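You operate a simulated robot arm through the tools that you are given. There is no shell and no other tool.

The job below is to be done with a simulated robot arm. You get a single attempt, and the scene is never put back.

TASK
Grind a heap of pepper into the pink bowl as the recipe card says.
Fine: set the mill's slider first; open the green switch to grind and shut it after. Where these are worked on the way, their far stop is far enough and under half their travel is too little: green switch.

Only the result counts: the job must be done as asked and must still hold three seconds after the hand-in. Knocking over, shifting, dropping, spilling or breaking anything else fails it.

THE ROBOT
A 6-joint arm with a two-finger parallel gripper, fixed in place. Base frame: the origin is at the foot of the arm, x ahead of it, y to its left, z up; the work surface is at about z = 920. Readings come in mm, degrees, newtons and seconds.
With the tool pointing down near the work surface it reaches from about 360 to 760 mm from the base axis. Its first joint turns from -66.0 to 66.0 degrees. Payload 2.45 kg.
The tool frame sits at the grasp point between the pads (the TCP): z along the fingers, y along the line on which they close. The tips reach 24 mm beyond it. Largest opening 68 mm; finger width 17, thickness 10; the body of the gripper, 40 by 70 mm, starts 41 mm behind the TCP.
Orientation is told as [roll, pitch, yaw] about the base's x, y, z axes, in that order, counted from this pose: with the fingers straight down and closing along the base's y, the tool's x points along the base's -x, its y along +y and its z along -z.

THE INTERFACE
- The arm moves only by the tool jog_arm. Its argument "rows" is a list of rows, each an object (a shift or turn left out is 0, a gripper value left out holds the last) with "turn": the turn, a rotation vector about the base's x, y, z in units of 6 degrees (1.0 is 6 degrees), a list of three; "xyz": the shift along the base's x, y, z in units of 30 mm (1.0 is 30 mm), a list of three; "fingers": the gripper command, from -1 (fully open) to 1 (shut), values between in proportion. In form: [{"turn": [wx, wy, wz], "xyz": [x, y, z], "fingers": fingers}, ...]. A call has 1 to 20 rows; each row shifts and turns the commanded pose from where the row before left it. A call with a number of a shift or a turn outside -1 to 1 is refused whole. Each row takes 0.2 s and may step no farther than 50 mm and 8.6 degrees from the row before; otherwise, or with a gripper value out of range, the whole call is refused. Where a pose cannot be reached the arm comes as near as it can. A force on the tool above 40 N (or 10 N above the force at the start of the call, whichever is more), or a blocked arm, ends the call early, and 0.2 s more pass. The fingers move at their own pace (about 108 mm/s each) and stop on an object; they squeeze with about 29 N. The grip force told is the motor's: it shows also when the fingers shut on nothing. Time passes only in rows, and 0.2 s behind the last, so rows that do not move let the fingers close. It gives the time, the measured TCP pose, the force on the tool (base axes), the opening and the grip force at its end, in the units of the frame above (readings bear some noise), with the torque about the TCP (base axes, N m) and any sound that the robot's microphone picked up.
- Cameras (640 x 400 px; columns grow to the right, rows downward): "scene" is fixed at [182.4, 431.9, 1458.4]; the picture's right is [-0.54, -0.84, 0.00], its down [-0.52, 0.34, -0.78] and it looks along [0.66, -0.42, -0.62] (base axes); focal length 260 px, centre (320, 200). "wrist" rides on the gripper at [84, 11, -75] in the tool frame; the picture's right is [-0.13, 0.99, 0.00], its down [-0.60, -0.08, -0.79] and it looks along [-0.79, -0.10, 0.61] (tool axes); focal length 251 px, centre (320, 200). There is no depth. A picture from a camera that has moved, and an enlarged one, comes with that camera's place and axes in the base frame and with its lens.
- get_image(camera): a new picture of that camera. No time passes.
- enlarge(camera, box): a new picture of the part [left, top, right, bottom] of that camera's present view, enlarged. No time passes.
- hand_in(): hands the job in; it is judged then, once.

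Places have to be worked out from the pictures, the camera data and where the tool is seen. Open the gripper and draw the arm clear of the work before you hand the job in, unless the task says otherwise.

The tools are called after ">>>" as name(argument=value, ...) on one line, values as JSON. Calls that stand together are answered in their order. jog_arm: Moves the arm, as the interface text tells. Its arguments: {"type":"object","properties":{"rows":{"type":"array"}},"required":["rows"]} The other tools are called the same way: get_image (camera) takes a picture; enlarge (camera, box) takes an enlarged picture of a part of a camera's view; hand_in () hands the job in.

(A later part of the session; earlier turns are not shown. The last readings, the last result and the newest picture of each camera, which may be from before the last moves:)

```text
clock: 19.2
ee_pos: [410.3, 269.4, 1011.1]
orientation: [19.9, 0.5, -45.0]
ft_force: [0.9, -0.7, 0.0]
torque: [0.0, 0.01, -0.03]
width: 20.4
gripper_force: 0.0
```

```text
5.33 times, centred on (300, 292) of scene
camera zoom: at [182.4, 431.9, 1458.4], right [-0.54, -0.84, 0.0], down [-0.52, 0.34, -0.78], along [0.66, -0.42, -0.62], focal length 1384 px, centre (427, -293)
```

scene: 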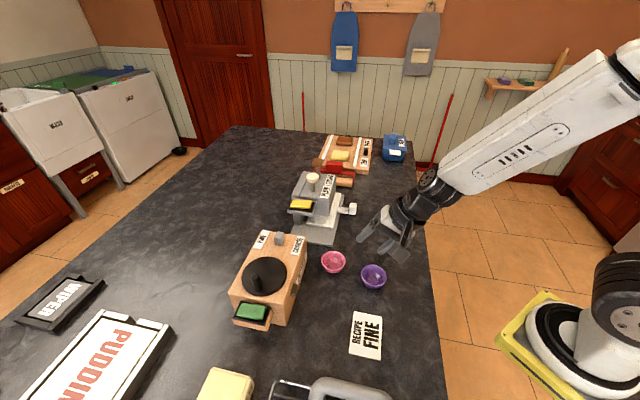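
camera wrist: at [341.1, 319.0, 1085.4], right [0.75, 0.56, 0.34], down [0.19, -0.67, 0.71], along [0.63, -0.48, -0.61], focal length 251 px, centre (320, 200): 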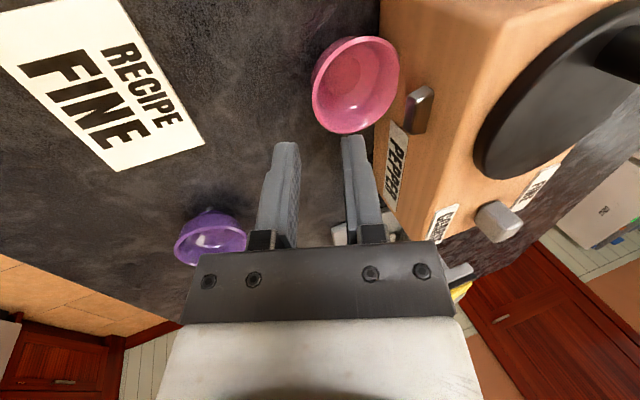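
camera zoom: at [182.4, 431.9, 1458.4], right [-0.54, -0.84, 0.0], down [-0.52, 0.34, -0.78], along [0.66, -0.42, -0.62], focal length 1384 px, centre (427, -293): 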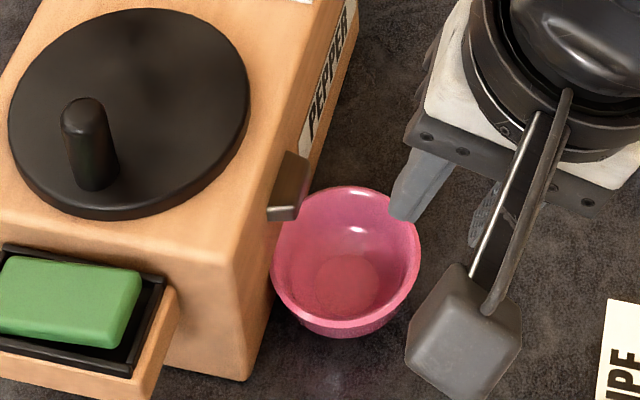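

The pink bowl stands upright under the spout. Next is the slider: I'll rise, bring the tool vertical, and move over the mill's slider end for a closer look.

>>> jog_arm(rows=[{"xyz": [0, 0, 0.95], "turn": [-0.589, 0.589, 0], "fingers": 1}, {"xyz": [0, 0, 0.95], "turn": [-0.589, 0.589, 0]}, {"xyz": [0, 0, 0.95], "turn": [-0.589, 0.589, 0]}, {"xyz": [0, 0, 0.95], "turn": [-0.589, 0.589, 0]}, {"xyz": [0.8, -0.5, 0]}, {"xyz": [0.8, -0.3, 0]}, {"xyz": [0.8, -0.2, 0]}, {"xyz": [0.8, 0, 0]}, {}])

>>> get_image(camera="wrist")

>>> get_image(camera="scene")

```text
clock: 21.2
ee_pos: [507.2, 241.3, 1126.8]
orientation: [0.0, 0.3, -45.2]
ft_force: [0.0, 0.4, 0.3]
torque: [0.03, 0.02, 0.04]
width: 0.1
gripper_force: 24.3
```

```text
taken
camera wrist: at [456.0, 308.5, 1201.8], right [0.79, 0.61, 0.0], down [0.37, -0.49, 0.79], along [0.48, -0.63, -0.61], focal length 251 px, centre (320, 200)
```

wrist: 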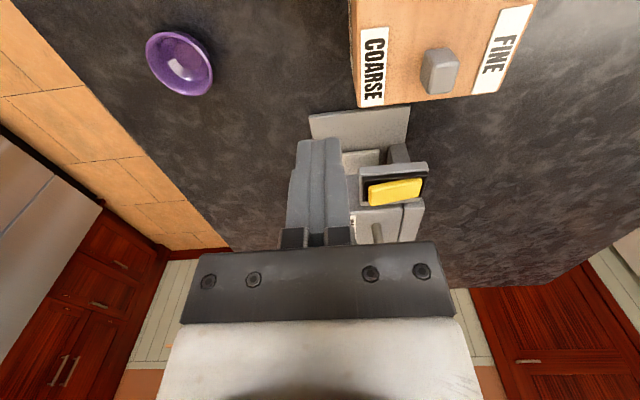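

```text
taken
```

scene: 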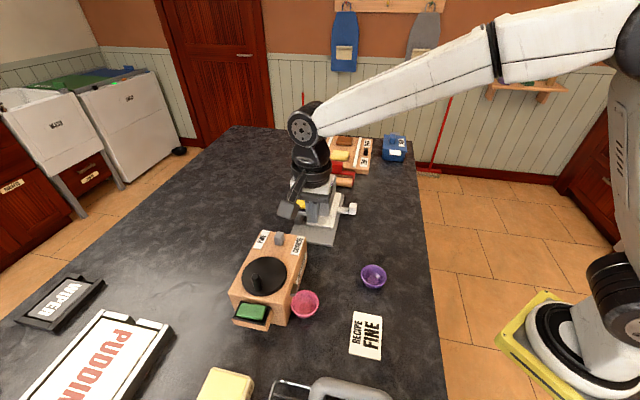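

I'll enlarge the slider region and the bowl under the spout.

>>> enlarge(camera="wrist", box=[340, 0, 550, 120])

>>> enlarge(camera="scene", box=[225, 220, 335, 330])

```text
3.05 times, centred on (445, 60) of wrist
camera zoom: at [456.0, 308.5, 1201.8], right [0.79, 0.61, 0.0], down [0.37, -0.49, 0.79], along [0.48, -0.63, -0.61], focal length 766 px, centre (-61, 627)
```

zoom: 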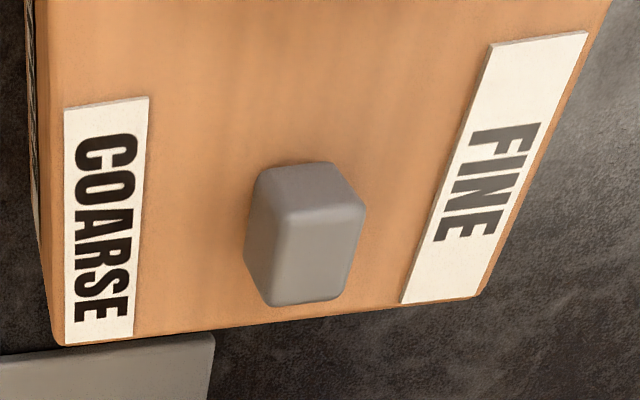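

```text
3.64 times, centred on (280, 275) of scene
camera zoom: at [182.5, 431.9, 1458.4], right [-0.54, -0.84, 0.0], down [-0.52, 0.34, -0.78], along [0.66, -0.42, -0.62], focal length 944 px, centre (466, -73)
```

zoom: 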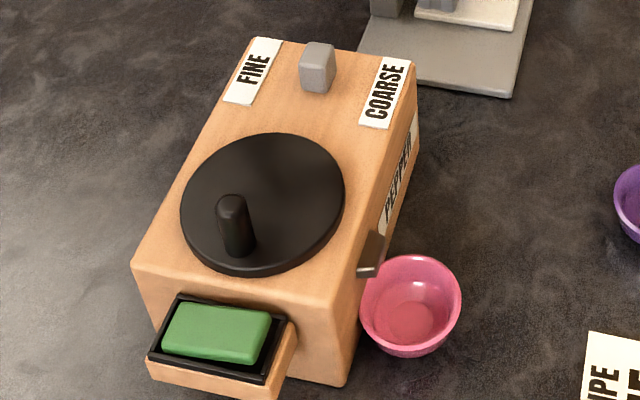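

I place the knob at x-y about (576, 291), z 1010–1030, 16 mm thick along the travel direction, which runs (0.707, 0.707) toward FINE. I'll bring the closed fingers down on its COARSE side, leaving a gap.

>>> jog_arm(rows=[{"xyz": [0.835, 0.52, 0]}, {"xyz": [0.835, 0.52, 0]}, {"xyz": [0, 0, -0.9]}, {"xyz": [0, 0, -0.9]}, {"xyz": [0, 0, -0.6]}, {}])

>>> get_image(camera="wrist")

>>> enlarge(camera="scene", box=[225, 180, 335, 300])

```text
clock: 22.6
ee_pos: [558.4, 270.0, 1052.9]
orientation: [0.0, 0.5, -45.3]
ft_force: [0.0, 0.2, 1.0]
torque: [0.01, 0.02, -0.02]
width: 0.0
gripper_force: 23.9
```

```text
taken
camera wrist: at [507.3, 337.5, 1129.5], right [0.8, 0.61, 0.0], down [0.37, -0.49, 0.79], along [0.48, -0.63, -0.61], focal length 251 px, centre (320, 200)
```

wrist: 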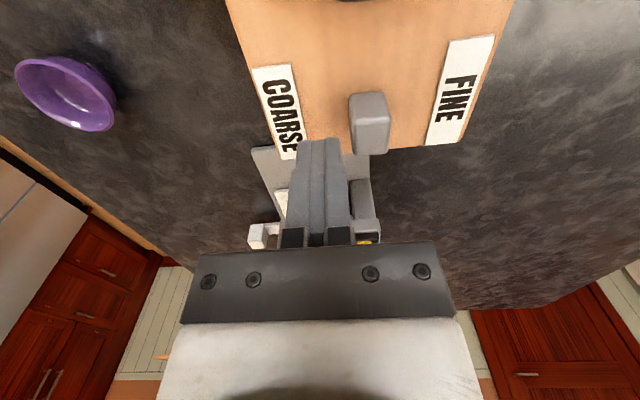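

```text
3.33 times, centred on (280, 240) of scene
camera zoom: at [182.5, 431.9, 1458.4], right [-0.54, -0.84, 0.0], down [-0.52, 0.34, -0.78], along [0.66, -0.42, -0.62], focal length 865 px, centre (453, 67)
```

zoom: 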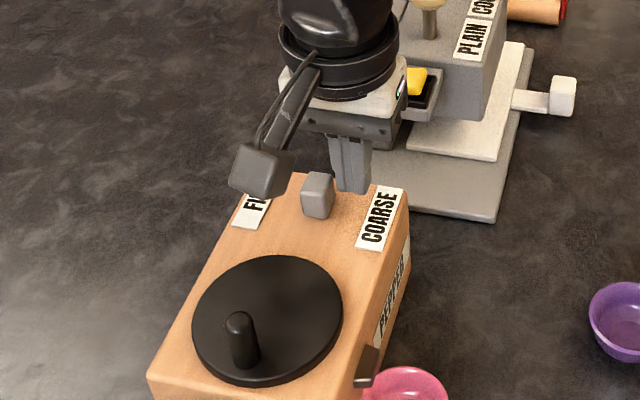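

The finger is beside the knob on the COARSE side. I'll lower to just above the top plate and push toward FINE in small steps.

>>> jog_arm(rows=[{"xyz": [-0.04, 0.06, -0.2]}, {"xyz": [0, 0, -0.22]}, {"xyz": [0.141, 0.141, 0]}, {"xyz": [0.141, 0.141, 0]}, {"xyz": [0.1, 0.1, 0]}, {}])

>>> get_image(camera="wrist")

>>> enlarge(camera="scene", box=[225, 180, 335, 300])

```text
clock: 24.0
ee_pos: [566.7, 284.4, 1041.6]
orientation: [0.0, 0.4, -45.1]
ft_force: [0.0, 0.0, 0.2]
torque: [-0.03, 0.02, -0.02]
width: 0.0
gripper_force: 23.0
```

```text
taken
camera wrist: at [516.9, 352.1, 1117.3], right [0.79, 0.61, 0.0], down [0.37, -0.49, 0.79], along [0.48, -0.63, -0.61], focal length 251 px, centre (320, 200)
```

wrist: 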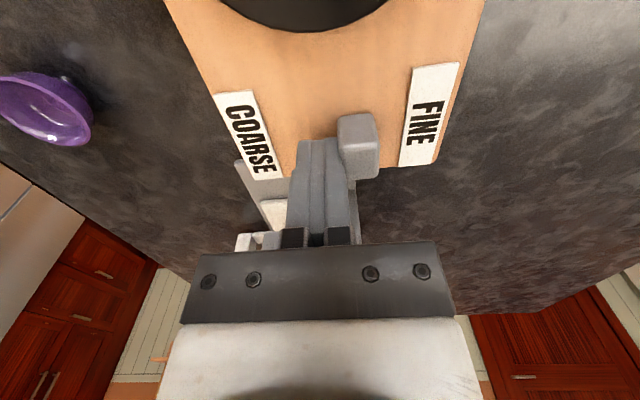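

```text
3.33 times, centred on (280, 240) of scene
camera zoom: at [182.4, 431.9, 1458.4], right [-0.54, -0.84, 0.0], down [-0.52, 0.34, -0.78], along [0.66, -0.42, -0.62], focal length 865 px, centre (453, 67)
```

zoom: 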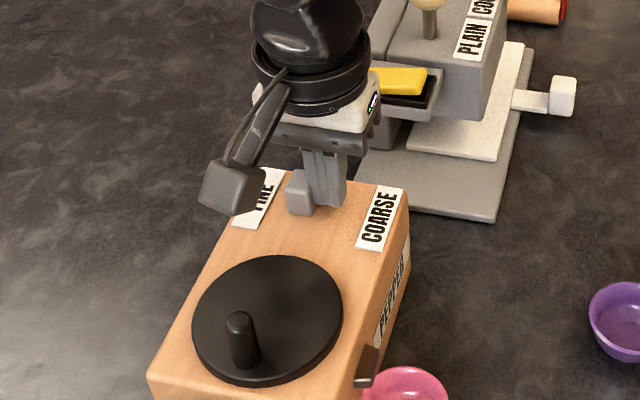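

The knob is moving with little resistance. I'll keep pushing toward FINE in small steps and watch the force.

>>> jog_arm(rows=[{"xyz": [0.1, 0.1, 0]}, {"xyz": [0.1, 0.1, 0]}, {"xyz": [0.1, 0.1, 0]}, {}])

>>> enlarge(camera="wrist", box=[200, 20, 500, 200])

```text
clock: 25.0
ee_pos: [574.2, 291.7, 1039.8]
orientation: [-0.5, 0.4, -45.2]
ft_force: [-16.2, -14.9, 5.4]
torque: [-0.16, 0.21, 0.0]
width: 0.0
gripper_force: 24.2
```

```text
2.13 times, centred on (350, 110) of wrist
camera zoom: at [524.2, 359.8, 1116.2], right [0.8, 0.61, -0.01], down [0.38, -0.48, 0.79], along [0.47, -0.63, -0.61], focal length 536 px, centre (256, 392)
```

zoom: 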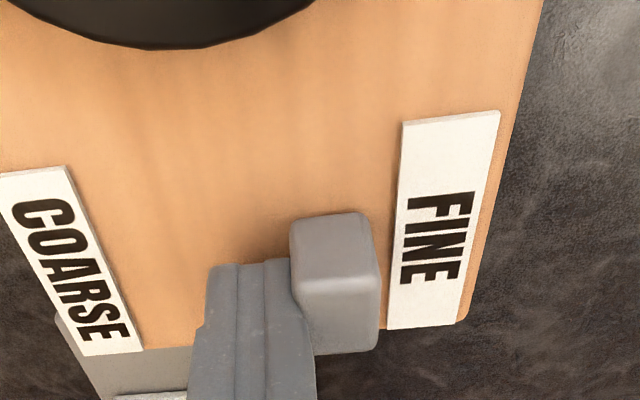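

The force rose to 22 N with the knob close to the FINE label, which is likely the stop. I'll check the scene to confirm the mill hasn't moved.

>>> enlarge(camera="scene", box=[225, 180, 335, 300])

>>> enlarge(camera="scene", box=[225, 220, 335, 330])

```text
3.33 times, centred on (280, 240) of scene
camera zoom: at [181.8, 431.3, 1458.7], right [-0.54, -0.84, 0.0], down [-0.52, 0.34, -0.78], along [0.66, -0.42, -0.62], focal length 865 px, centre (453, 67)
```

zoom: 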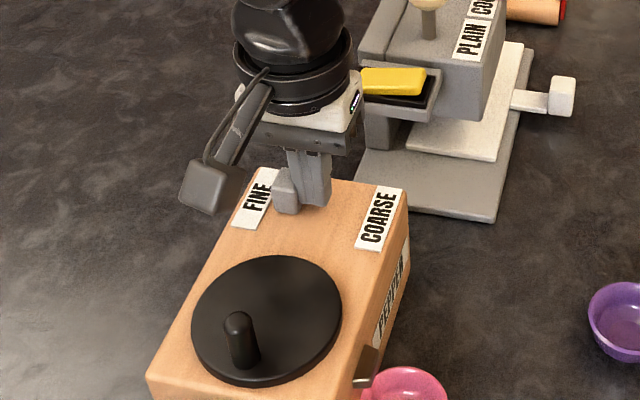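

```text
3.64 times, centred on (280, 275) of scene
camera zoom: at [181.8, 431.3, 1458.7], right [-0.54, -0.84, 0.0], down [-0.52, 0.34, -0.78], along [0.66, -0.42, -0.62], focal length 944 px, centre (466, -73)
```

zoom: 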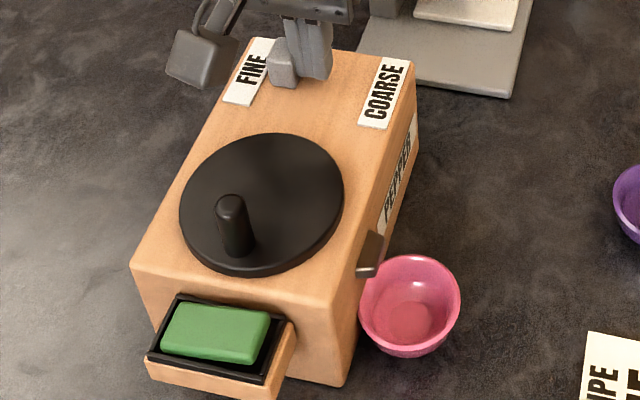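

The mill hasn't moved and the knob is against the FINE label side. I'll back off, rise, and check that the knob stays.

>>> jog_arm(rows=[{"xyz": [-0.2, -0.2, 0]}, {"xyz": [-0.3, -0.3, 0]}, {"xyz": [0, 0, 0.9]}, {"xyz": [0, 0, 0.9]}, {"xyz": [0, 0, 0.9]}, {}])

>>> enlarge(camera="wrist", box=[240, 0, 540, 180])

>>> enlarge(camera="scene", box=[225, 200, 335, 320])

```text
clock: 26.4
ee_pos: [563.2, 279.1, 1121.9]
orientation: [-0.1, 0.4, -45.2]
ft_force: [-0.2, 0.7, -0.4]
torque: [0.0, 0.01, 0.0]
width: 0.3
gripper_force: 23.5
```

```text
2.13 times, centred on (390, 90) of wrist
camera zoom: at [511.7, 345.8, 1198.1], right [0.79, 0.61, 0.0], down [0.37, -0.49, 0.79], along [0.48, -0.63, -0.61], focal length 536 px, centre (171, 435)
```

zoom: 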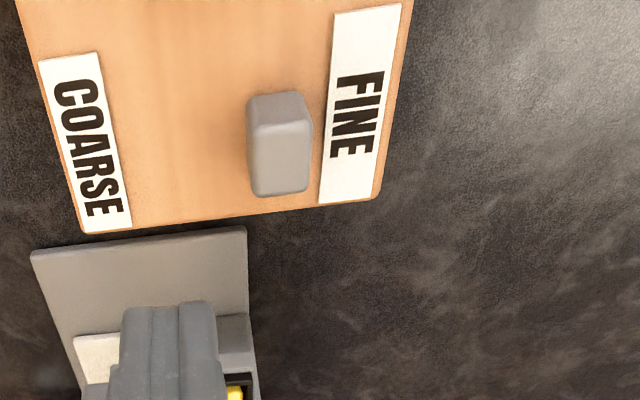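

```text
3.33 times, centred on (280, 260) of scene
camera zoom: at [182.4, 431.9, 1458.4], right [-0.54, -0.84, 0.0], down [-0.52, 0.34, -0.78], along [0.66, -0.42, -0.62], focal length 865 px, centre (453, 0)
```

zoom: 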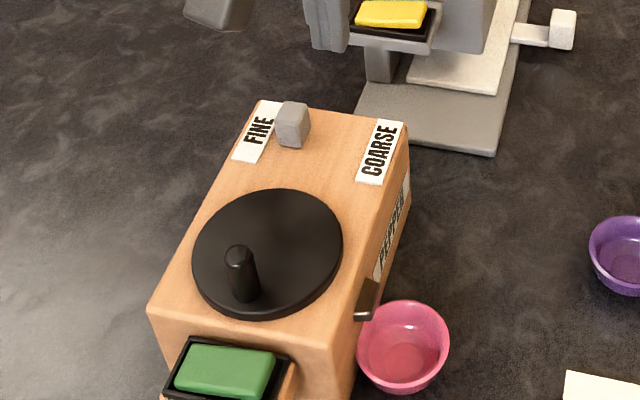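

The knob moved about 17 mm to a firm stop at FINE and stays there. Next I'll move over to the green switch, high above the crank handle, to look at it closely.

>>> jog_arm(rows=[{"xyz": [-0.7, 0.8, 0]}, {"xyz": [-0.8, 0.88, 0]}, {"xyz": [-0.8, 0.88, 0]}, {"xyz": [-0.7, 0.8, 0]}, {}])

>>> get_image(camera="wrist")

>>> enlarge(camera="wrist", box=[220, 0, 460, 160])

>>> get_image(camera="scene")

```text
clock: 27.6
ee_pos: [471.5, 377.2, 1124.2]
orientation: [0.0, 0.3, -45.1]
ft_force: [0.0, -0.3, -0.3]
torque: [-0.04, 0.01, 0.0]
width: 0.0
gripper_force: 23.0
```

```text
taken
camera wrist: at [420.0, 445.7, 1199.0], right [0.8, 0.61, 0.0], down [0.37, -0.49, 0.79], along [0.48, -0.63, -0.61], focal length 251 px, centre (320, 200)
```

wrist: 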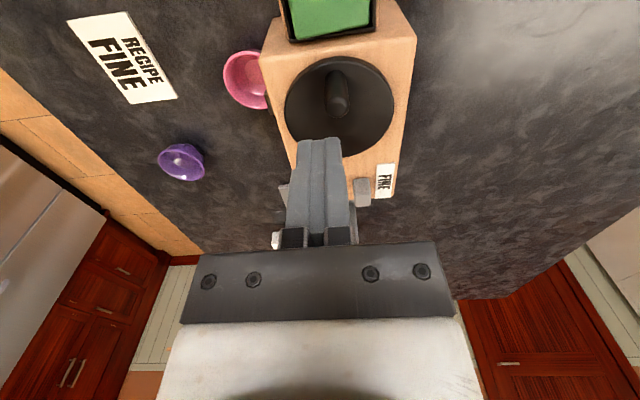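

```text
2.50 times, centred on (340, 80) of wrist
camera zoom: at [420.0, 445.7, 1199.0], right [0.8, 0.61, 0.0], down [0.37, -0.49, 0.79], along [0.48, -0.63, -0.61], focal length 629 px, centre (270, 500)
```

zoom: 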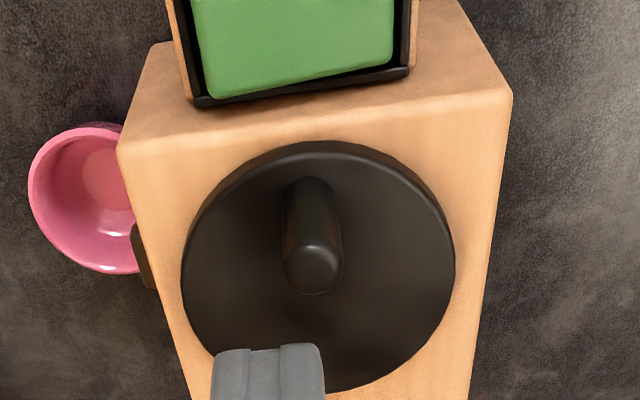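

```text
taken
```

scene: 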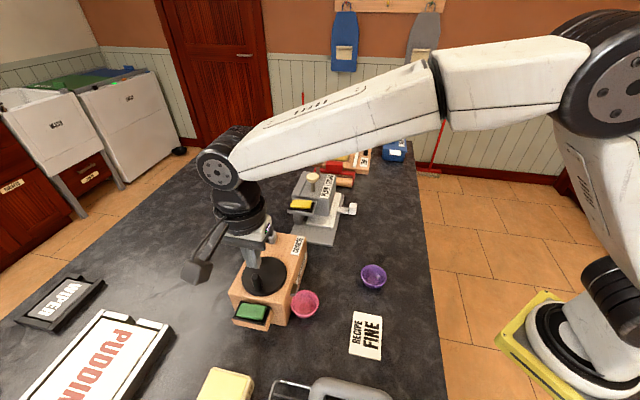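

The rocker is at the top edge of the view. I'll move another 60 mm along the mill axis so the camera sees all of it.

>>> jog_arm(rows=[{"xyz": [-0.7, 0.7, 0]}, {"xyz": [-0.7, 0.7, 0]}, {}])

>>> get_image(camera="wrist")

>>> enlarge(camera="wrist", box=[240, 20, 440, 150])

>>> enlarge(camera="scene", box=[220, 280, 290, 340])

```text
clock: 28.4
ee_pos: [426.9, 417.6, 1122.6]
orientation: [0.1, 0.4, -45.2]
ft_force: [-0.2, -0.7, 0.5]
torque: [-0.02, 0.0, 0.01]
width: 0.0
gripper_force: 23.3
```

```text
taken
camera wrist: at [376.7, 486.3, 1198.8], right [0.8, 0.61, 0.0], down [0.37, -0.49, 0.79], along [0.48, -0.63, -0.61], focal length 251 px, centre (320, 200)
```

wrist: 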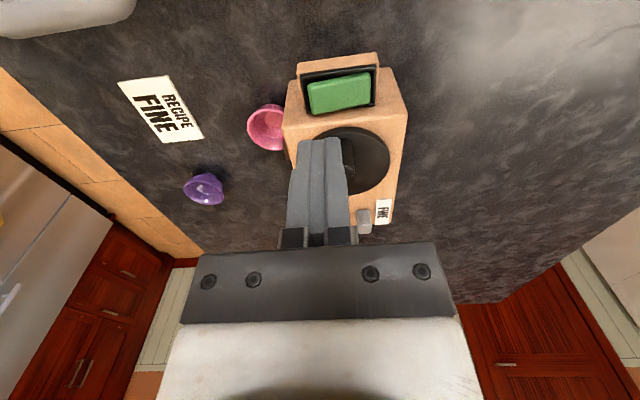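

```text
3.08 times, centred on (340, 85) of wrist
camera zoom: at [376.7, 486.3, 1198.8], right [0.8, 0.61, 0.0], down [0.37, -0.49, 0.79], along [0.48, -0.63, -0.61], focal length 774 px, centre (258, 554)
```

zoom: 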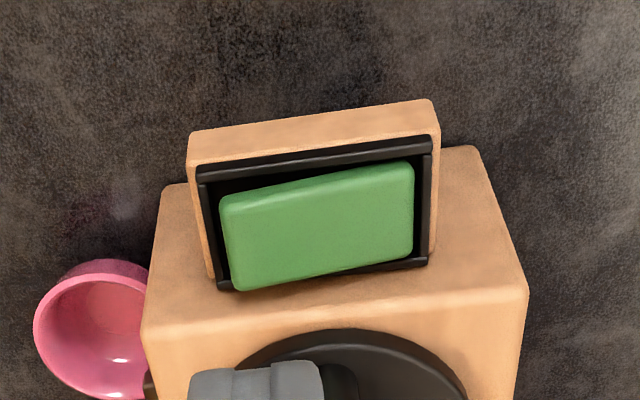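

```text
6.67 times, centred on (255, 310) of scene
camera zoom: at [182.4, 431.9, 1458.4], right [-0.54, -0.84, 0.0], down [-0.52, 0.34, -0.78], along [0.66, -0.42, -0.62], focal length 1731 px, centre (753, -533)
```

zoom: 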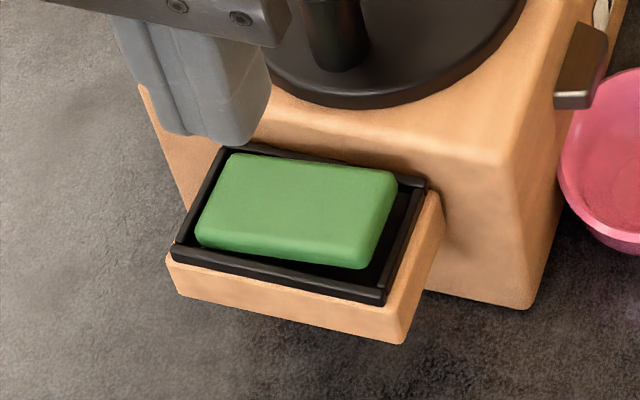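

The PEPPER-side end of the rocker is raised (top about z = 1001) and the far end is down. The tray centre is near (459, 406). I'll open the gripper and use one 10 mm finger to press the raised end, with the other finger hanging in free space past the tray.

>>> jog_arm(rows=[{"xyz": [0.8, 0.05, 0], "fingers": -1}, {"xyz": [0.8, 0.05, 0]}, {"xyz": [0, 0, -0.9]}, {"xyz": [0, 0, -0.9]}, {"xyz": [0, 0, -0.6]}, {}])

>>> get_image(camera="wrist")

>>> enlarge(camera="wrist", box=[180, 60, 460, 240])

>>> enlarge(camera="scene", box=[200, 250, 310, 340])

```text
clock: 29.8
ee_pos: [475.0, 424.0, 1049.4]
orientation: [-0.1, 0.4, -45.2]
ft_force: [-0.9, -0.5, -0.1]
torque: [0.04, -0.04, 0.01]
width: 67.9
gripper_force: 0.0
```

```text
taken
camera wrist: at [424.7, 491.6, 1124.3], right [0.79, 0.61, 0.0], down [0.37, -0.49, 0.79], along [0.48, -0.63, -0.61], focal length 251 px, centre (320, 200)
```

wrist: 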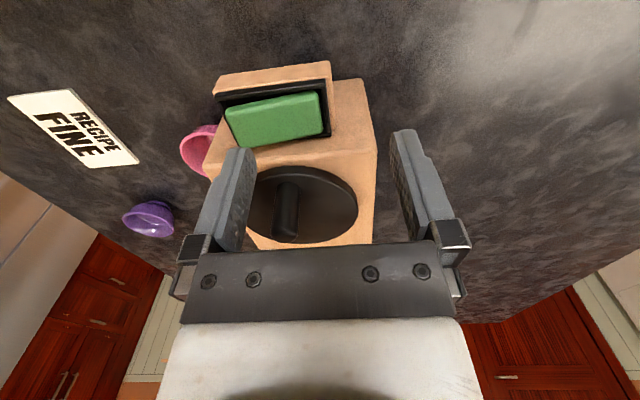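

```text
2.22 times, centred on (320, 150) of wrist
camera zoom: at [424.7, 491.6, 1124.3], right [0.79, 0.61, 0.0], down [0.37, -0.49, 0.79], along [0.48, -0.63, -0.61], focal length 559 px, centre (320, 311)
```

zoom: 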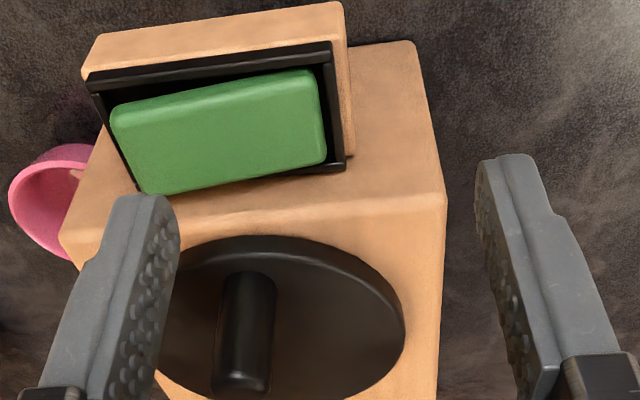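

```text
4.44 times, centred on (255, 295) of scene
camera zoom: at [182.5, 431.9, 1458.4], right [-0.54, -0.84, 0.0], down [-0.52, 0.34, -0.78], along [0.66, -0.42, -0.62], focal length 1154 px, centre (609, -222)
```

zoom: 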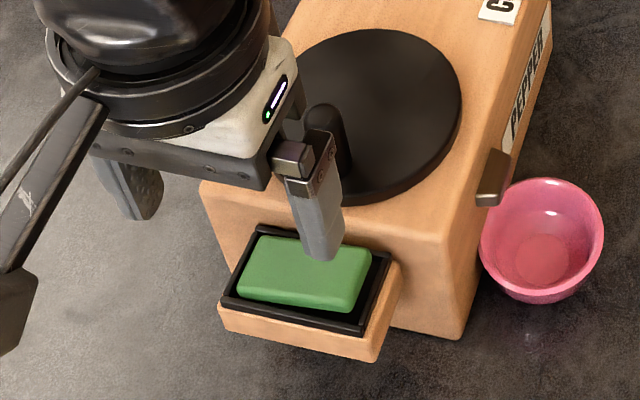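

The finger is over the raised end, about 2 mm toward centre. I'll shift it slightly outward and come down to just above the rocker.

>>> jog_arm(rows=[{"xyz": [-0.04, -0.04, -0.3]}, {"xyz": [0, 0, -0.3]}, {}])

>>> enlarge(camera="wrist", box=[180, 60, 460, 240])

>>> enlarge(camera="scene", box=[200, 250, 310, 340])

```text
clock: 30.6
ee_pos: [475.5, 421.9, 1028.6]
orientation: [0.0, 0.3, -45.1]
ft_force: [-0.4, 0.0, 0.7]
torque: [-0.02, 0.02, 0.0]
width: 68.1
gripper_force: 0.1
```

```text
2.22 times, centred on (320, 150) of wrist
camera zoom: at [424.8, 489.7, 1106.3], right [0.79, 0.61, 0.0], down [0.37, -0.49, 0.79], along [0.48, -0.63, -0.61], focal length 559 px, centre (320, 311)
```

zoom: 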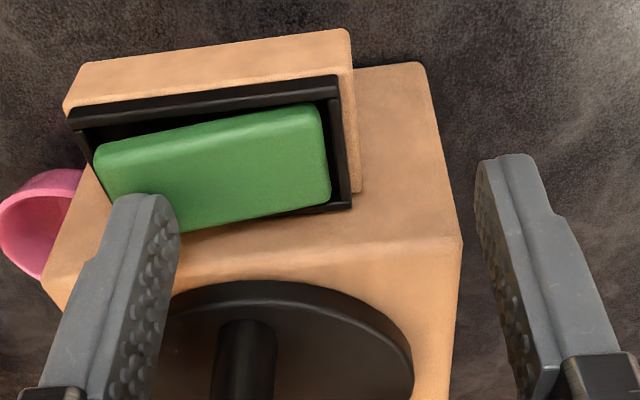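

```text
4.44 times, centred on (255, 295) of scene
camera zoom: at [182.4, 431.9, 1458.4], right [-0.54, -0.84, 0.0], down [-0.52, 0.34, -0.78], along [0.66, -0.42, -0.62], focal length 1154 px, centre (609, -222)
```

zoom: 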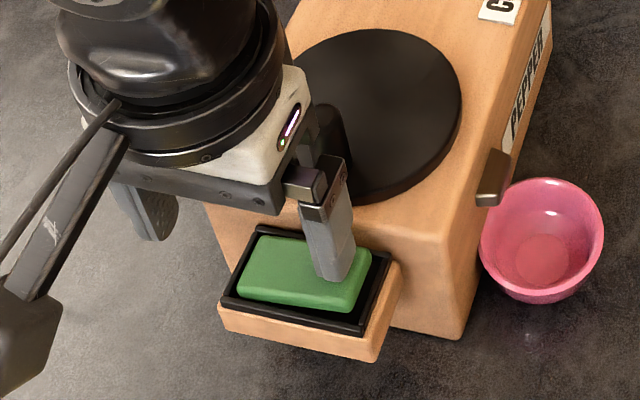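

The fingertip sits just over the raised end. I'll press down in 2–3 mm steps to find the rocker's stop.

>>> jog_arm(rows=[{"xyz": [0, 0, -0.1]}, {"xyz": [0, 0, -0.1]}, {"xyz": [0, 0, -0.1]}, {}])

>>> enlarge(camera="scene", box=[200, 250, 310, 340])

```text
clock: 31.6
ee_pos: [474.8, 421.7, 1025.9]
orientation: [0.0, 0.4, -45.2]
ft_force: [-10.0, -12.1, 33.5]
torque: [-1.16, 0.97, 0.0]
width: 68.4
gripper_force: 0.0
```

```text
4.44 times, centred on (255, 295) of scene
camera zoom: at [181.6, 431.1, 1458.8], right [-0.54, -0.84, 0.0], down [-0.52, 0.34, -0.78], along [0.66, -0.42, -0.62], focal length 1154 px, centre (609, -222)
```

zoom: 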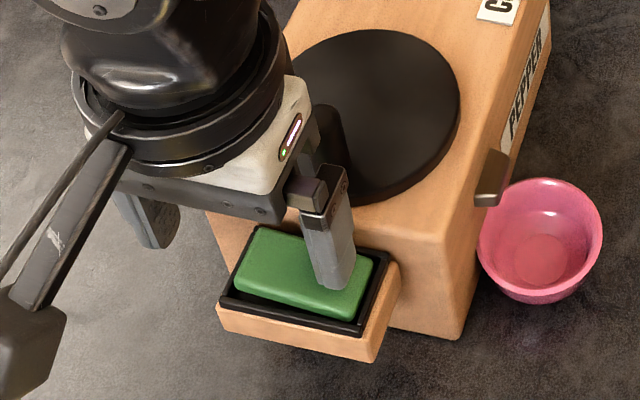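

The rocker appears flipped, with the far end now up. I'll lift off slightly and check the switch, the bowl and any sound.

>>> jog_arm(rows=[{"xyz": [0, 0, 0.35]}, {}])

>>> enlarge(camera="scene", box=[200, 250, 330, 340])

>>> enlarge(camera="wrist", box=[160, 60, 440, 240])

```text
clock: 32.2
ee_pos: [476.4, 423.4, 1031.5]
orientation: [-0.1, 0.4, -45.1]
ft_force: [0.3, -0.1, -0.4]
torque: [-0.02, 0.02, -0.02]
width: 67.9
gripper_force: 0.0
```

```text
4.44 times, centred on (265, 295) of scene
camera zoom: at [182.5, 431.9, 1458.4], right [-0.54, -0.84, 0.0], down [-0.52, 0.34, -0.78], along [0.66, -0.42, -0.62], focal length 1154 px, centre (564, -222)
```

zoom: 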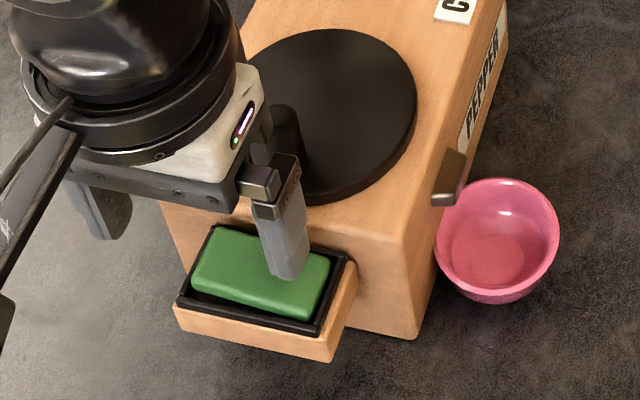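

```text
2.22 times, centred on (300, 150) of wrist
camera zoom: at [425.0, 490.2, 1107.6], right [0.79, 0.61, 0.0], down [0.37, -0.49, 0.79], along [0.48, -0.63, -0.61], focal length 559 px, centre (364, 311)
```

zoom: 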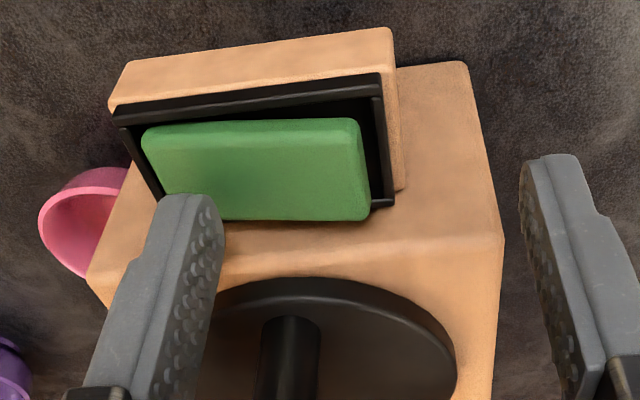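

The rocker has flipped and holds. I'll wait a second and look into the bowl for pepper.

>>> jog_arm(rows=[{}, {}, {}, {}])

>>> enlarge(camera="scene", box=[275, 265, 345, 325])

>>> enlarge(camera="scene", box=[220, 280, 290, 340])

```text
clock: 33.2
ee_pos: [474.4, 422.6, 1031.6]
orientation: [0.0, 0.5, -45.2]
ft_force: [-0.5, -1.2, -0.2]
torque: [-0.02, 0.03, 0.03]
width: 67.8
gripper_force: 0.1
```

```text
6.67 times, centred on (310, 295) of scene
camera zoom: at [182.4, 431.9, 1458.4], right [-0.54, -0.84, 0.0], down [-0.52, 0.34, -0.78], along [0.66, -0.42, -0.62], focal length 1731 px, centre (387, -433)
```

zoom: 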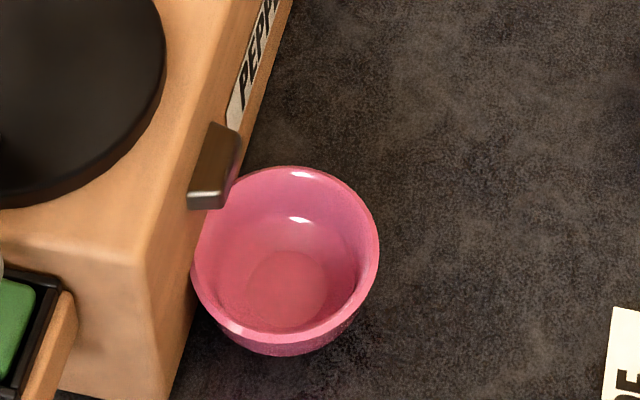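

```text
6.67 times, centred on (255, 310) of scene
camera zoom: at [182.4, 431.9, 1458.4], right [-0.54, -0.84, 0.0], down [-0.52, 0.34, -0.78], along [0.66, -0.42, -0.62], focal length 1731 px, centre (753, -533)
```

zoom: 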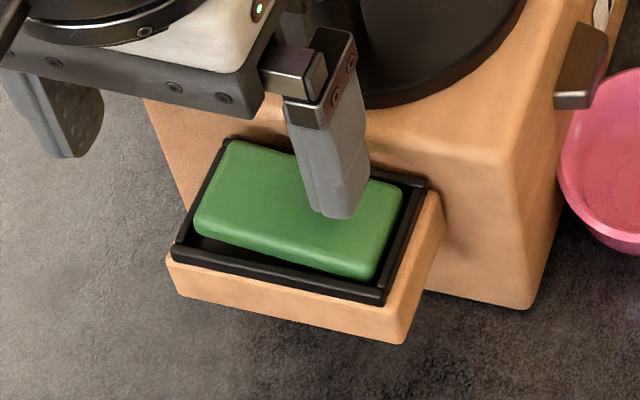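

The rocker looks fully over, but nothing is visible in the bowl yet. I'll wait a bit longer and look again.

>>> jog_arm(rows=[{}, {}, {}, {}, {}])

>>> enlarge(camera="scene", box=[275, 265, 345, 325])

>>> get_image(camera="wrist")

```text
clock: 34.4
ee_pos: [475.2, 423.1, 1033.2]
orientation: [-0.1, 0.4, -45.2]
ft_force: [0.2, -0.9, -0.8]
torque: [0.01, 0.0, -0.01]
width: 68.0
gripper_force: 0.1
```

```text
6.67 times, centred on (310, 295) of scene
camera zoom: at [182.4, 431.9, 1458.4], right [-0.54, -0.84, 0.0], down [-0.52, 0.34, -0.78], along [0.66, -0.42, -0.62], focal length 1731 px, centre (387, -433)
```

zoom: 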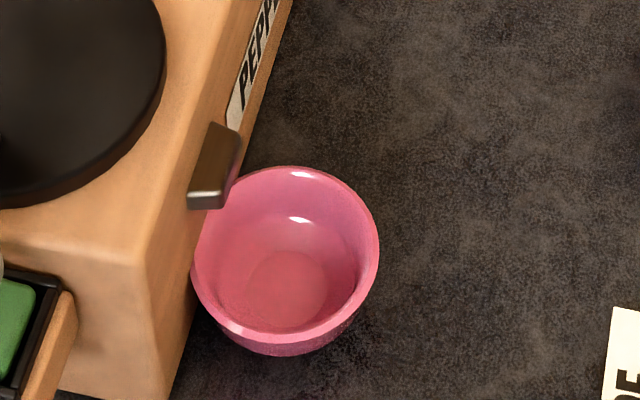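

```text
taken
camera wrist: at [425.0, 490.3, 1108.5], right [0.79, 0.61, 0.0], down [0.37, -0.49, 0.79], along [0.48, -0.63, -0.61], focal length 251 px, centre (320, 200)
```

wrist: 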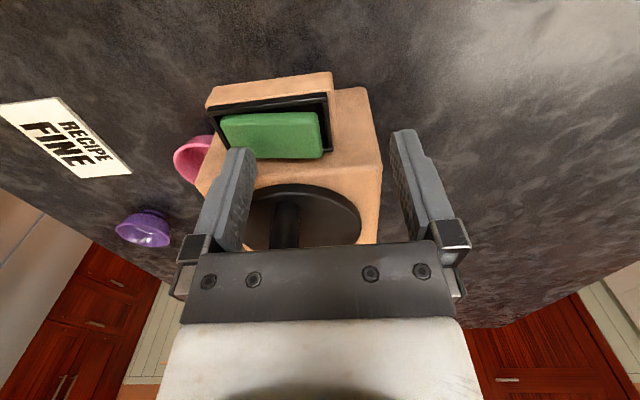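

I'll look closer into the bowl and at the spout for any stream.

>>> enlarge(camera="scene", box=[290, 275, 325, 310])

>>> enlarge(camera="scene", box=[225, 235, 315, 330])

```text
11.43 times, centred on (308, 292) of scene
camera zoom: at [182.4, 431.9, 1458.4], right [-0.54, -0.84, 0.0], down [-0.52, 0.34, -0.78], along [0.66, -0.42, -0.62], focal length 2967 px, centre (463, -857)
```

zoom: 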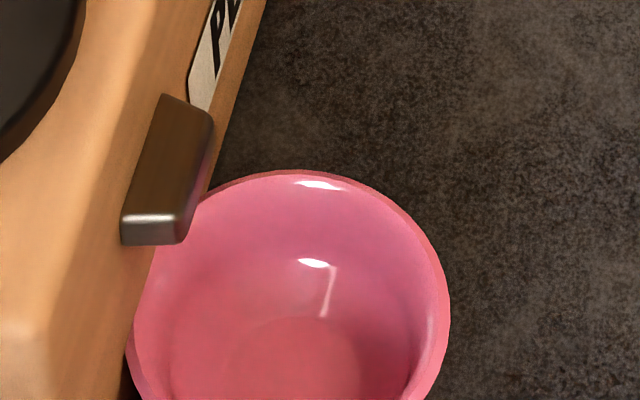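

```text
4.21 times, centred on (270, 282) of scene
camera zoom: at [182.4, 431.9, 1458.4], right [-0.54, -0.84, 0.0], down [-0.52, 0.34, -0.78], along [0.66, -0.42, -0.62], focal length 1093 px, centre (530, -147)
```

zoom: 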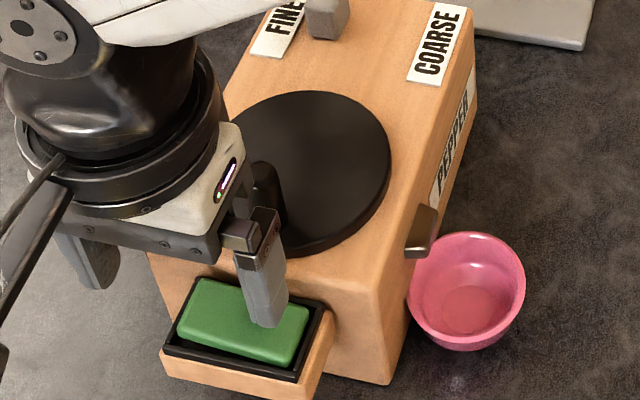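

Still no pepper after about 3 seconds. I'll wait in short steps in case the mill starts slowly.

>>> jog_arm(rows=[{}, {}, {}, {}, {}])

>>> enlarge(camera="scene", box=[225, 235, 345, 330])

>>> enlarge(camera="wrist", box=[160, 60, 440, 240])

```text
clock: 35.6
ee_pos: [474.8, 423.0, 1032.7]
orientation: [0.0, 0.4, -45.2]
ft_force: [0.7, 0.0, 0.1]
torque: [0.03, 0.03, -0.02]
width: 68.0
gripper_force: 0.0
```

```text
4.21 times, centred on (285, 282) of scene
camera zoom: at [182.4, 431.9, 1458.4], right [-0.54, -0.84, 0.0], down [-0.52, 0.34, -0.78], along [0.66, -0.42, -0.62], focal length 1093 px, centre (467, -147)
```

zoom: 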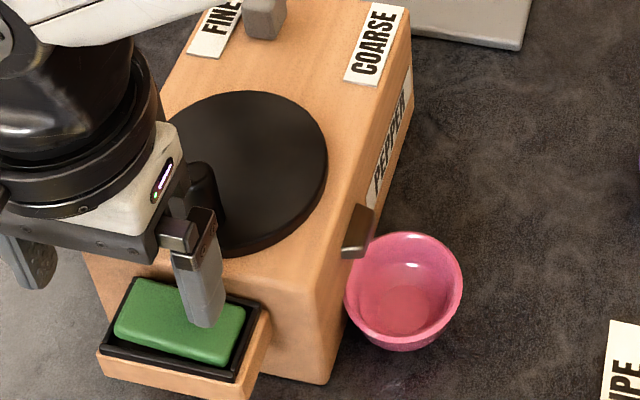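

```text
2.22 times, centred on (300, 150) of wrist
camera zoom: at [425.0, 490.3, 1108.5], right [0.79, 0.61, 0.0], down [0.37, -0.49, 0.79], along [0.48, -0.63, -0.61], focal length 559 px, centre (364, 311)
```

zoom: 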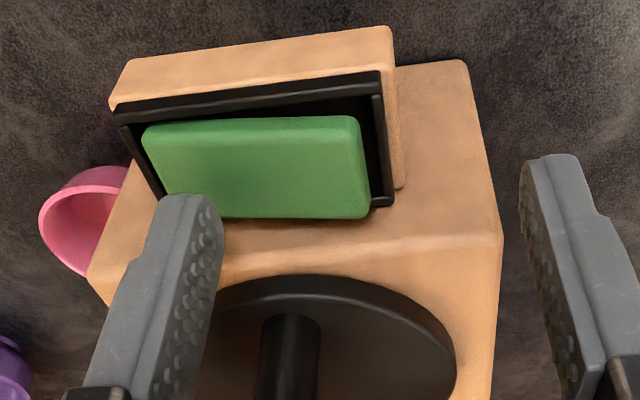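

The tilt is now equal and opposite to the start, so the rocker is at its far stop. I'll wait about 3 more seconds and recheck.

>>> jog_arm(rows=[{}, {}, {}, {}, {}, {}, {}, {}, {}, {}, {}, {}])

>>> enlarge(camera="scene", box=[225, 235, 345, 330])

>>> enlarge(camera="scene", box=[285, 275, 325, 325])

```text
clock: 38.2
ee_pos: [476.8, 422.0, 1032.4]
orientation: [0.1, 0.4, -45.2]
ft_force: [0.5, 0.5, -0.4]
torque: [0.05, 0.02, 0.0]
width: 68.0
gripper_force: 0.1
```

```text
4.21 times, centred on (285, 282) of scene
camera zoom: at [182.4, 431.9, 1458.4], right [-0.54, -0.84, 0.0], down [-0.52, 0.34, -0.78], along [0.66, -0.42, -0.62], focal length 1093 px, centre (467, -147)
```

zoom: 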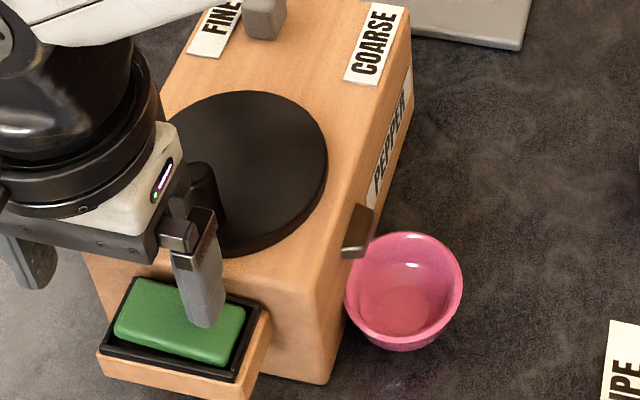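

```text
8.00 times, centred on (305, 300) of scene
camera zoom: at [182.4, 431.9, 1458.4], right [-0.54, -0.84, 0.0], down [-0.52, 0.34, -0.78], along [0.66, -0.42, -0.62], focal length 2077 px, centre (440, -600)
```

zoom: 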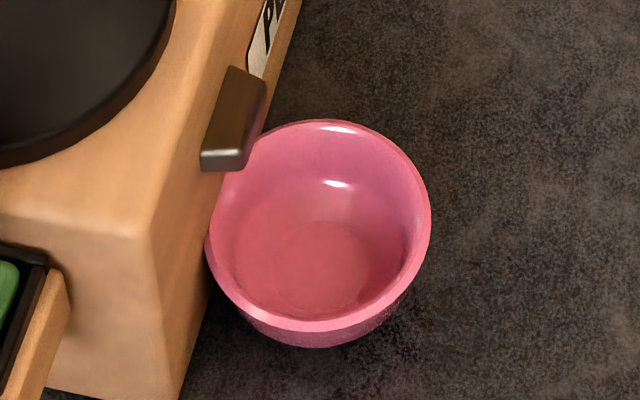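

Still nothing visible. I'll check the wrist view of the bowl and spout side for any stream or spill before deciding what else the mill needs.

>>> enlarge(camera="wrist", box=[150, 110, 250, 200])

>>> enlarge(camera="wrist", box=[200, 70, 400, 250])

```text
4.44 times, centred on (200, 155) of wrist
camera zoom: at [425.0, 490.3, 1108.5], right [0.79, 0.61, 0.0], down [0.37, -0.49, 0.79], along [0.48, -0.63, -0.61], focal length 1118 px, centre (853, 400)
```

zoom: 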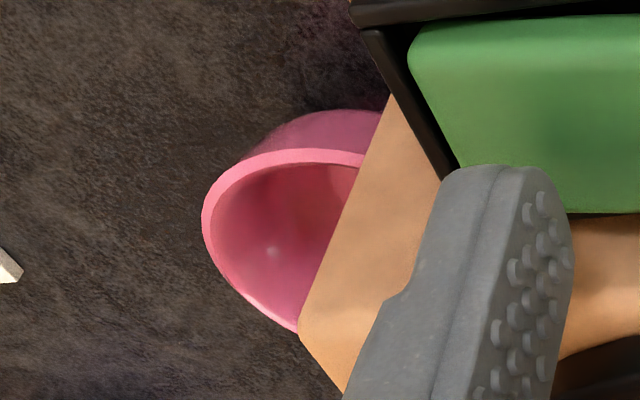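

```text
2.22 times, centred on (300, 160) of wrist
camera zoom: at [425.0, 490.3, 1108.5], right [0.79, 0.61, 0.0], down [0.37, -0.49, 0.79], along [0.48, -0.63, -0.61], focal length 559 px, centre (364, 289)
```

zoom: 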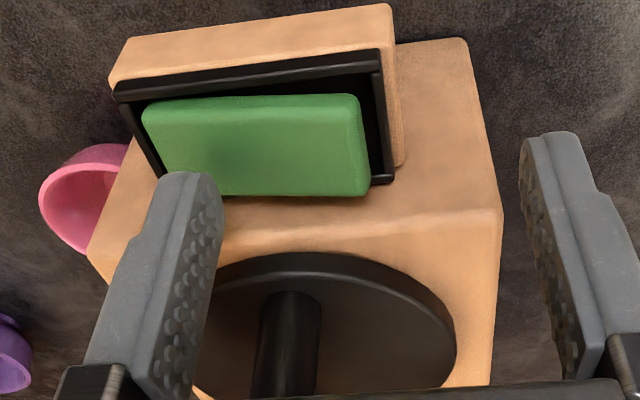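

No stream and no spill, and the crank hasn't turned. The black disc with its handle seems to be the mill's crank, so I'll rise and position over the handle to inspect it and gently test whether it turns.

>>> jog_arm(rows=[{"xyz": [0, 0, 0.9]}, {"xyz": [0, 0, 0.9]}, {"xyz": [0, 0, 0.9]}, {"xyz": [0.12, -0.69, 0], "fingers": -0.2}, {"xyz": [0.12, -0.69, 0]}, {}])

>>> get_image(camera="wrist")

>>> enlarge(camera="scene", box=[215, 225, 335, 335])

```text
clock: 39.6
ee_pos: [483.9, 381.8, 1113.2]
orientation: [0.0, 0.3, -45.1]
ft_force: [0.2, 0.0, -0.3]
torque: [0.0, 0.02, -0.01]
width: 40.9
gripper_force: 0.0
```

```text
taken
camera wrist: at [433.0, 449.4, 1189.2], right [0.79, 0.61, 0.0], down [0.37, -0.49, 0.79], along [0.48, -0.63, -0.61], focal length 251 px, centre (320, 200)
```

wrist: 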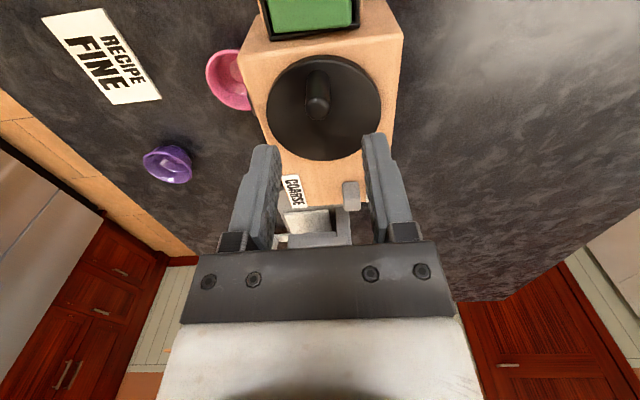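

```text
3.64 times, centred on (275, 280) of scene
camera zoom: at [182.5, 431.9, 1458.4], right [-0.54, -0.84, 0.0], down [-0.52, 0.34, -0.78], along [0.66, -0.42, -0.62], focal length 944 px, centre (484, -91)
```

zoom: 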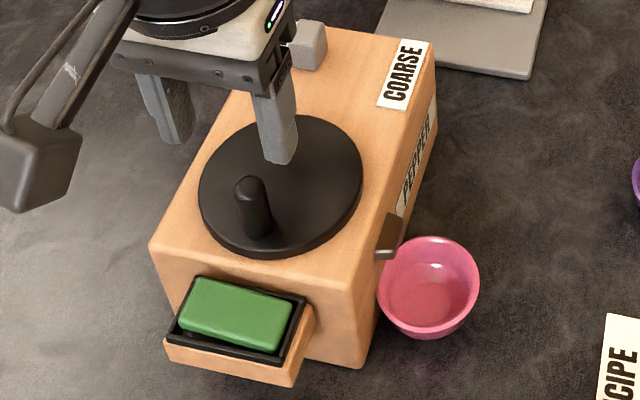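

The handle stands at about (482, 382) with its top at z around 1054, right under the gripper. I'll come down around it and grip it.

>>> jog_arm(rows=[{"xyz": [0, 0, -0.7]}, {"xyz": [0, 0, -0.7]}, {"xyz": [0, 0, -0.65]}, {}])

>>> get_image(camera="wrist")

>>> enlarge(camera="scene", box=[215, 225, 335, 335])

```text
clock: 40.6
ee_pos: [482.2, 380.0, 1051.0]
orientation: [0.0, 0.4, -45.2]
ft_force: [-0.1, -0.1, -0.1]
torque: [-0.02, -0.01, 0.01]
width: 40.6
gripper_force: 0.1
```

```text
taken
camera wrist: at [432.6, 448.1, 1127.5], right [0.8, 0.61, 0.0], down [0.37, -0.49, 0.79], along [0.48, -0.63, -0.61], focal length 251 px, centre (320, 200)
```

wrist: 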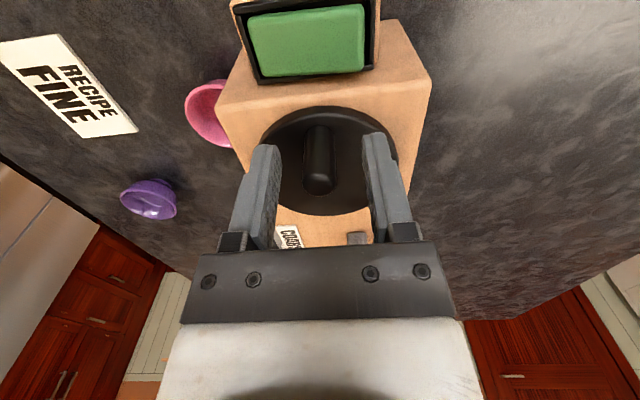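

```text
3.64 times, centred on (275, 280) of scene
camera zoom: at [182.4, 431.9, 1458.4], right [-0.54, -0.84, 0.0], down [-0.52, 0.34, -0.78], along [0.66, -0.42, -0.62], focal length 944 px, centre (484, -91)
```

zoom: 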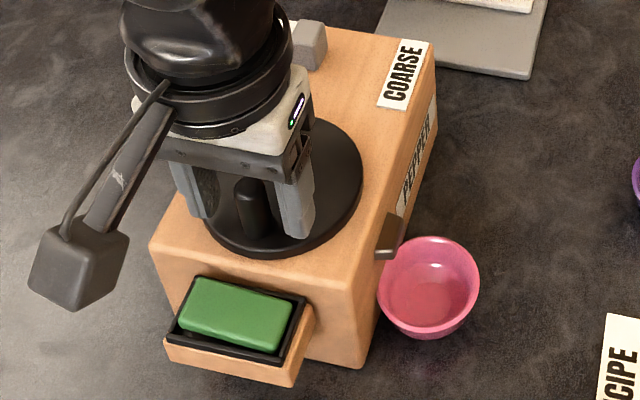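

The fingers straddle the handle. I'll close on it.

>>> jog_arm(rows=[{"fingers": 0.3}, {"fingers": 1}, {}, {}])

```text
clock: 41.6
ee_pos: [483.0, 379.8, 1052.6]
orientation: [-0.1, 0.4, -45.3]
ft_force: [-1.4, -1.2, -1.4]
torque: [0.2, 0.11, 0.0]
width: 15.9
gripper_force: 35.1
```

The handle is gripped (16 mm wide). I'll test a small turn of about 10° clockwise and read the force.

>>> jog_arm(rows=[{"xyz": [0.067, 0.062, 0]}, {"xyz": [0.067, 0.062, 0]}, {}])

>>> enlarge(camera="scene", box=[215, 225, 335, 335])

```text
clock: 42.4
ee_pos: [485.6, 383.4, 1052.4]
orientation: [0.0, 0.5, -45.2]
ft_force: [-8.8, -1.8, -1.8]
torque: [0.11, 0.01, -0.25]
width: 16.0
gripper_force: 34.9
```

```text
3.64 times, centred on (275, 280) of scene
camera zoom: at [182.2, 431.8, 1458.5], right [-0.54, -0.84, 0.0], down [-0.52, 0.34, -0.78], along [0.66, -0.42, -0.62], focal length 944 px, centre (484, -91)
```

zoom: 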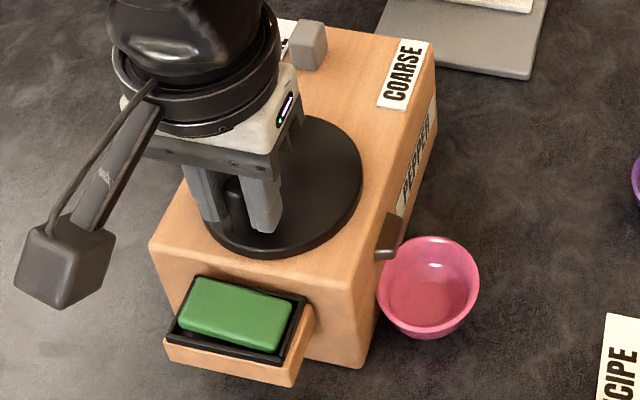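

It turns with only about 8 N of drag, so it is a working crank. I'll turn it another 45° clockwise and check forces and the bowl.

>>> jog_arm(rows=[{"xyz": [0.236, 0.139, 0]}, {"xyz": [0.264, 0.073, 0]}, {"xyz": [0.274, 0.003, 0]}, {}])

>>> enlarge(camera="scene", box=[215, 225, 335, 335])

```text
clock: 43.4
ee_pos: [510.4, 391.4, 1052.5]
orientation: [-0.1, 0.4, -45.2]
ft_force: [-10.1, -3.9, -4.2]
torque: [-0.11, -0.18, -0.28]
width: 15.9
gripper_force: 34.7
```

```text
3.64 times, centred on (275, 280) of scene
camera zoom: at [182.2, 431.8, 1458.5], right [-0.54, -0.84, 0.0], down [-0.52, 0.34, -0.78], along [0.66, -0.42, -0.62], focal length 944 px, centre (484, -91)
```

zoom: 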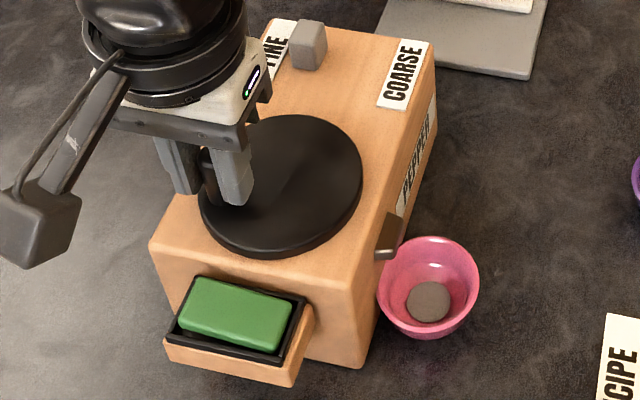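

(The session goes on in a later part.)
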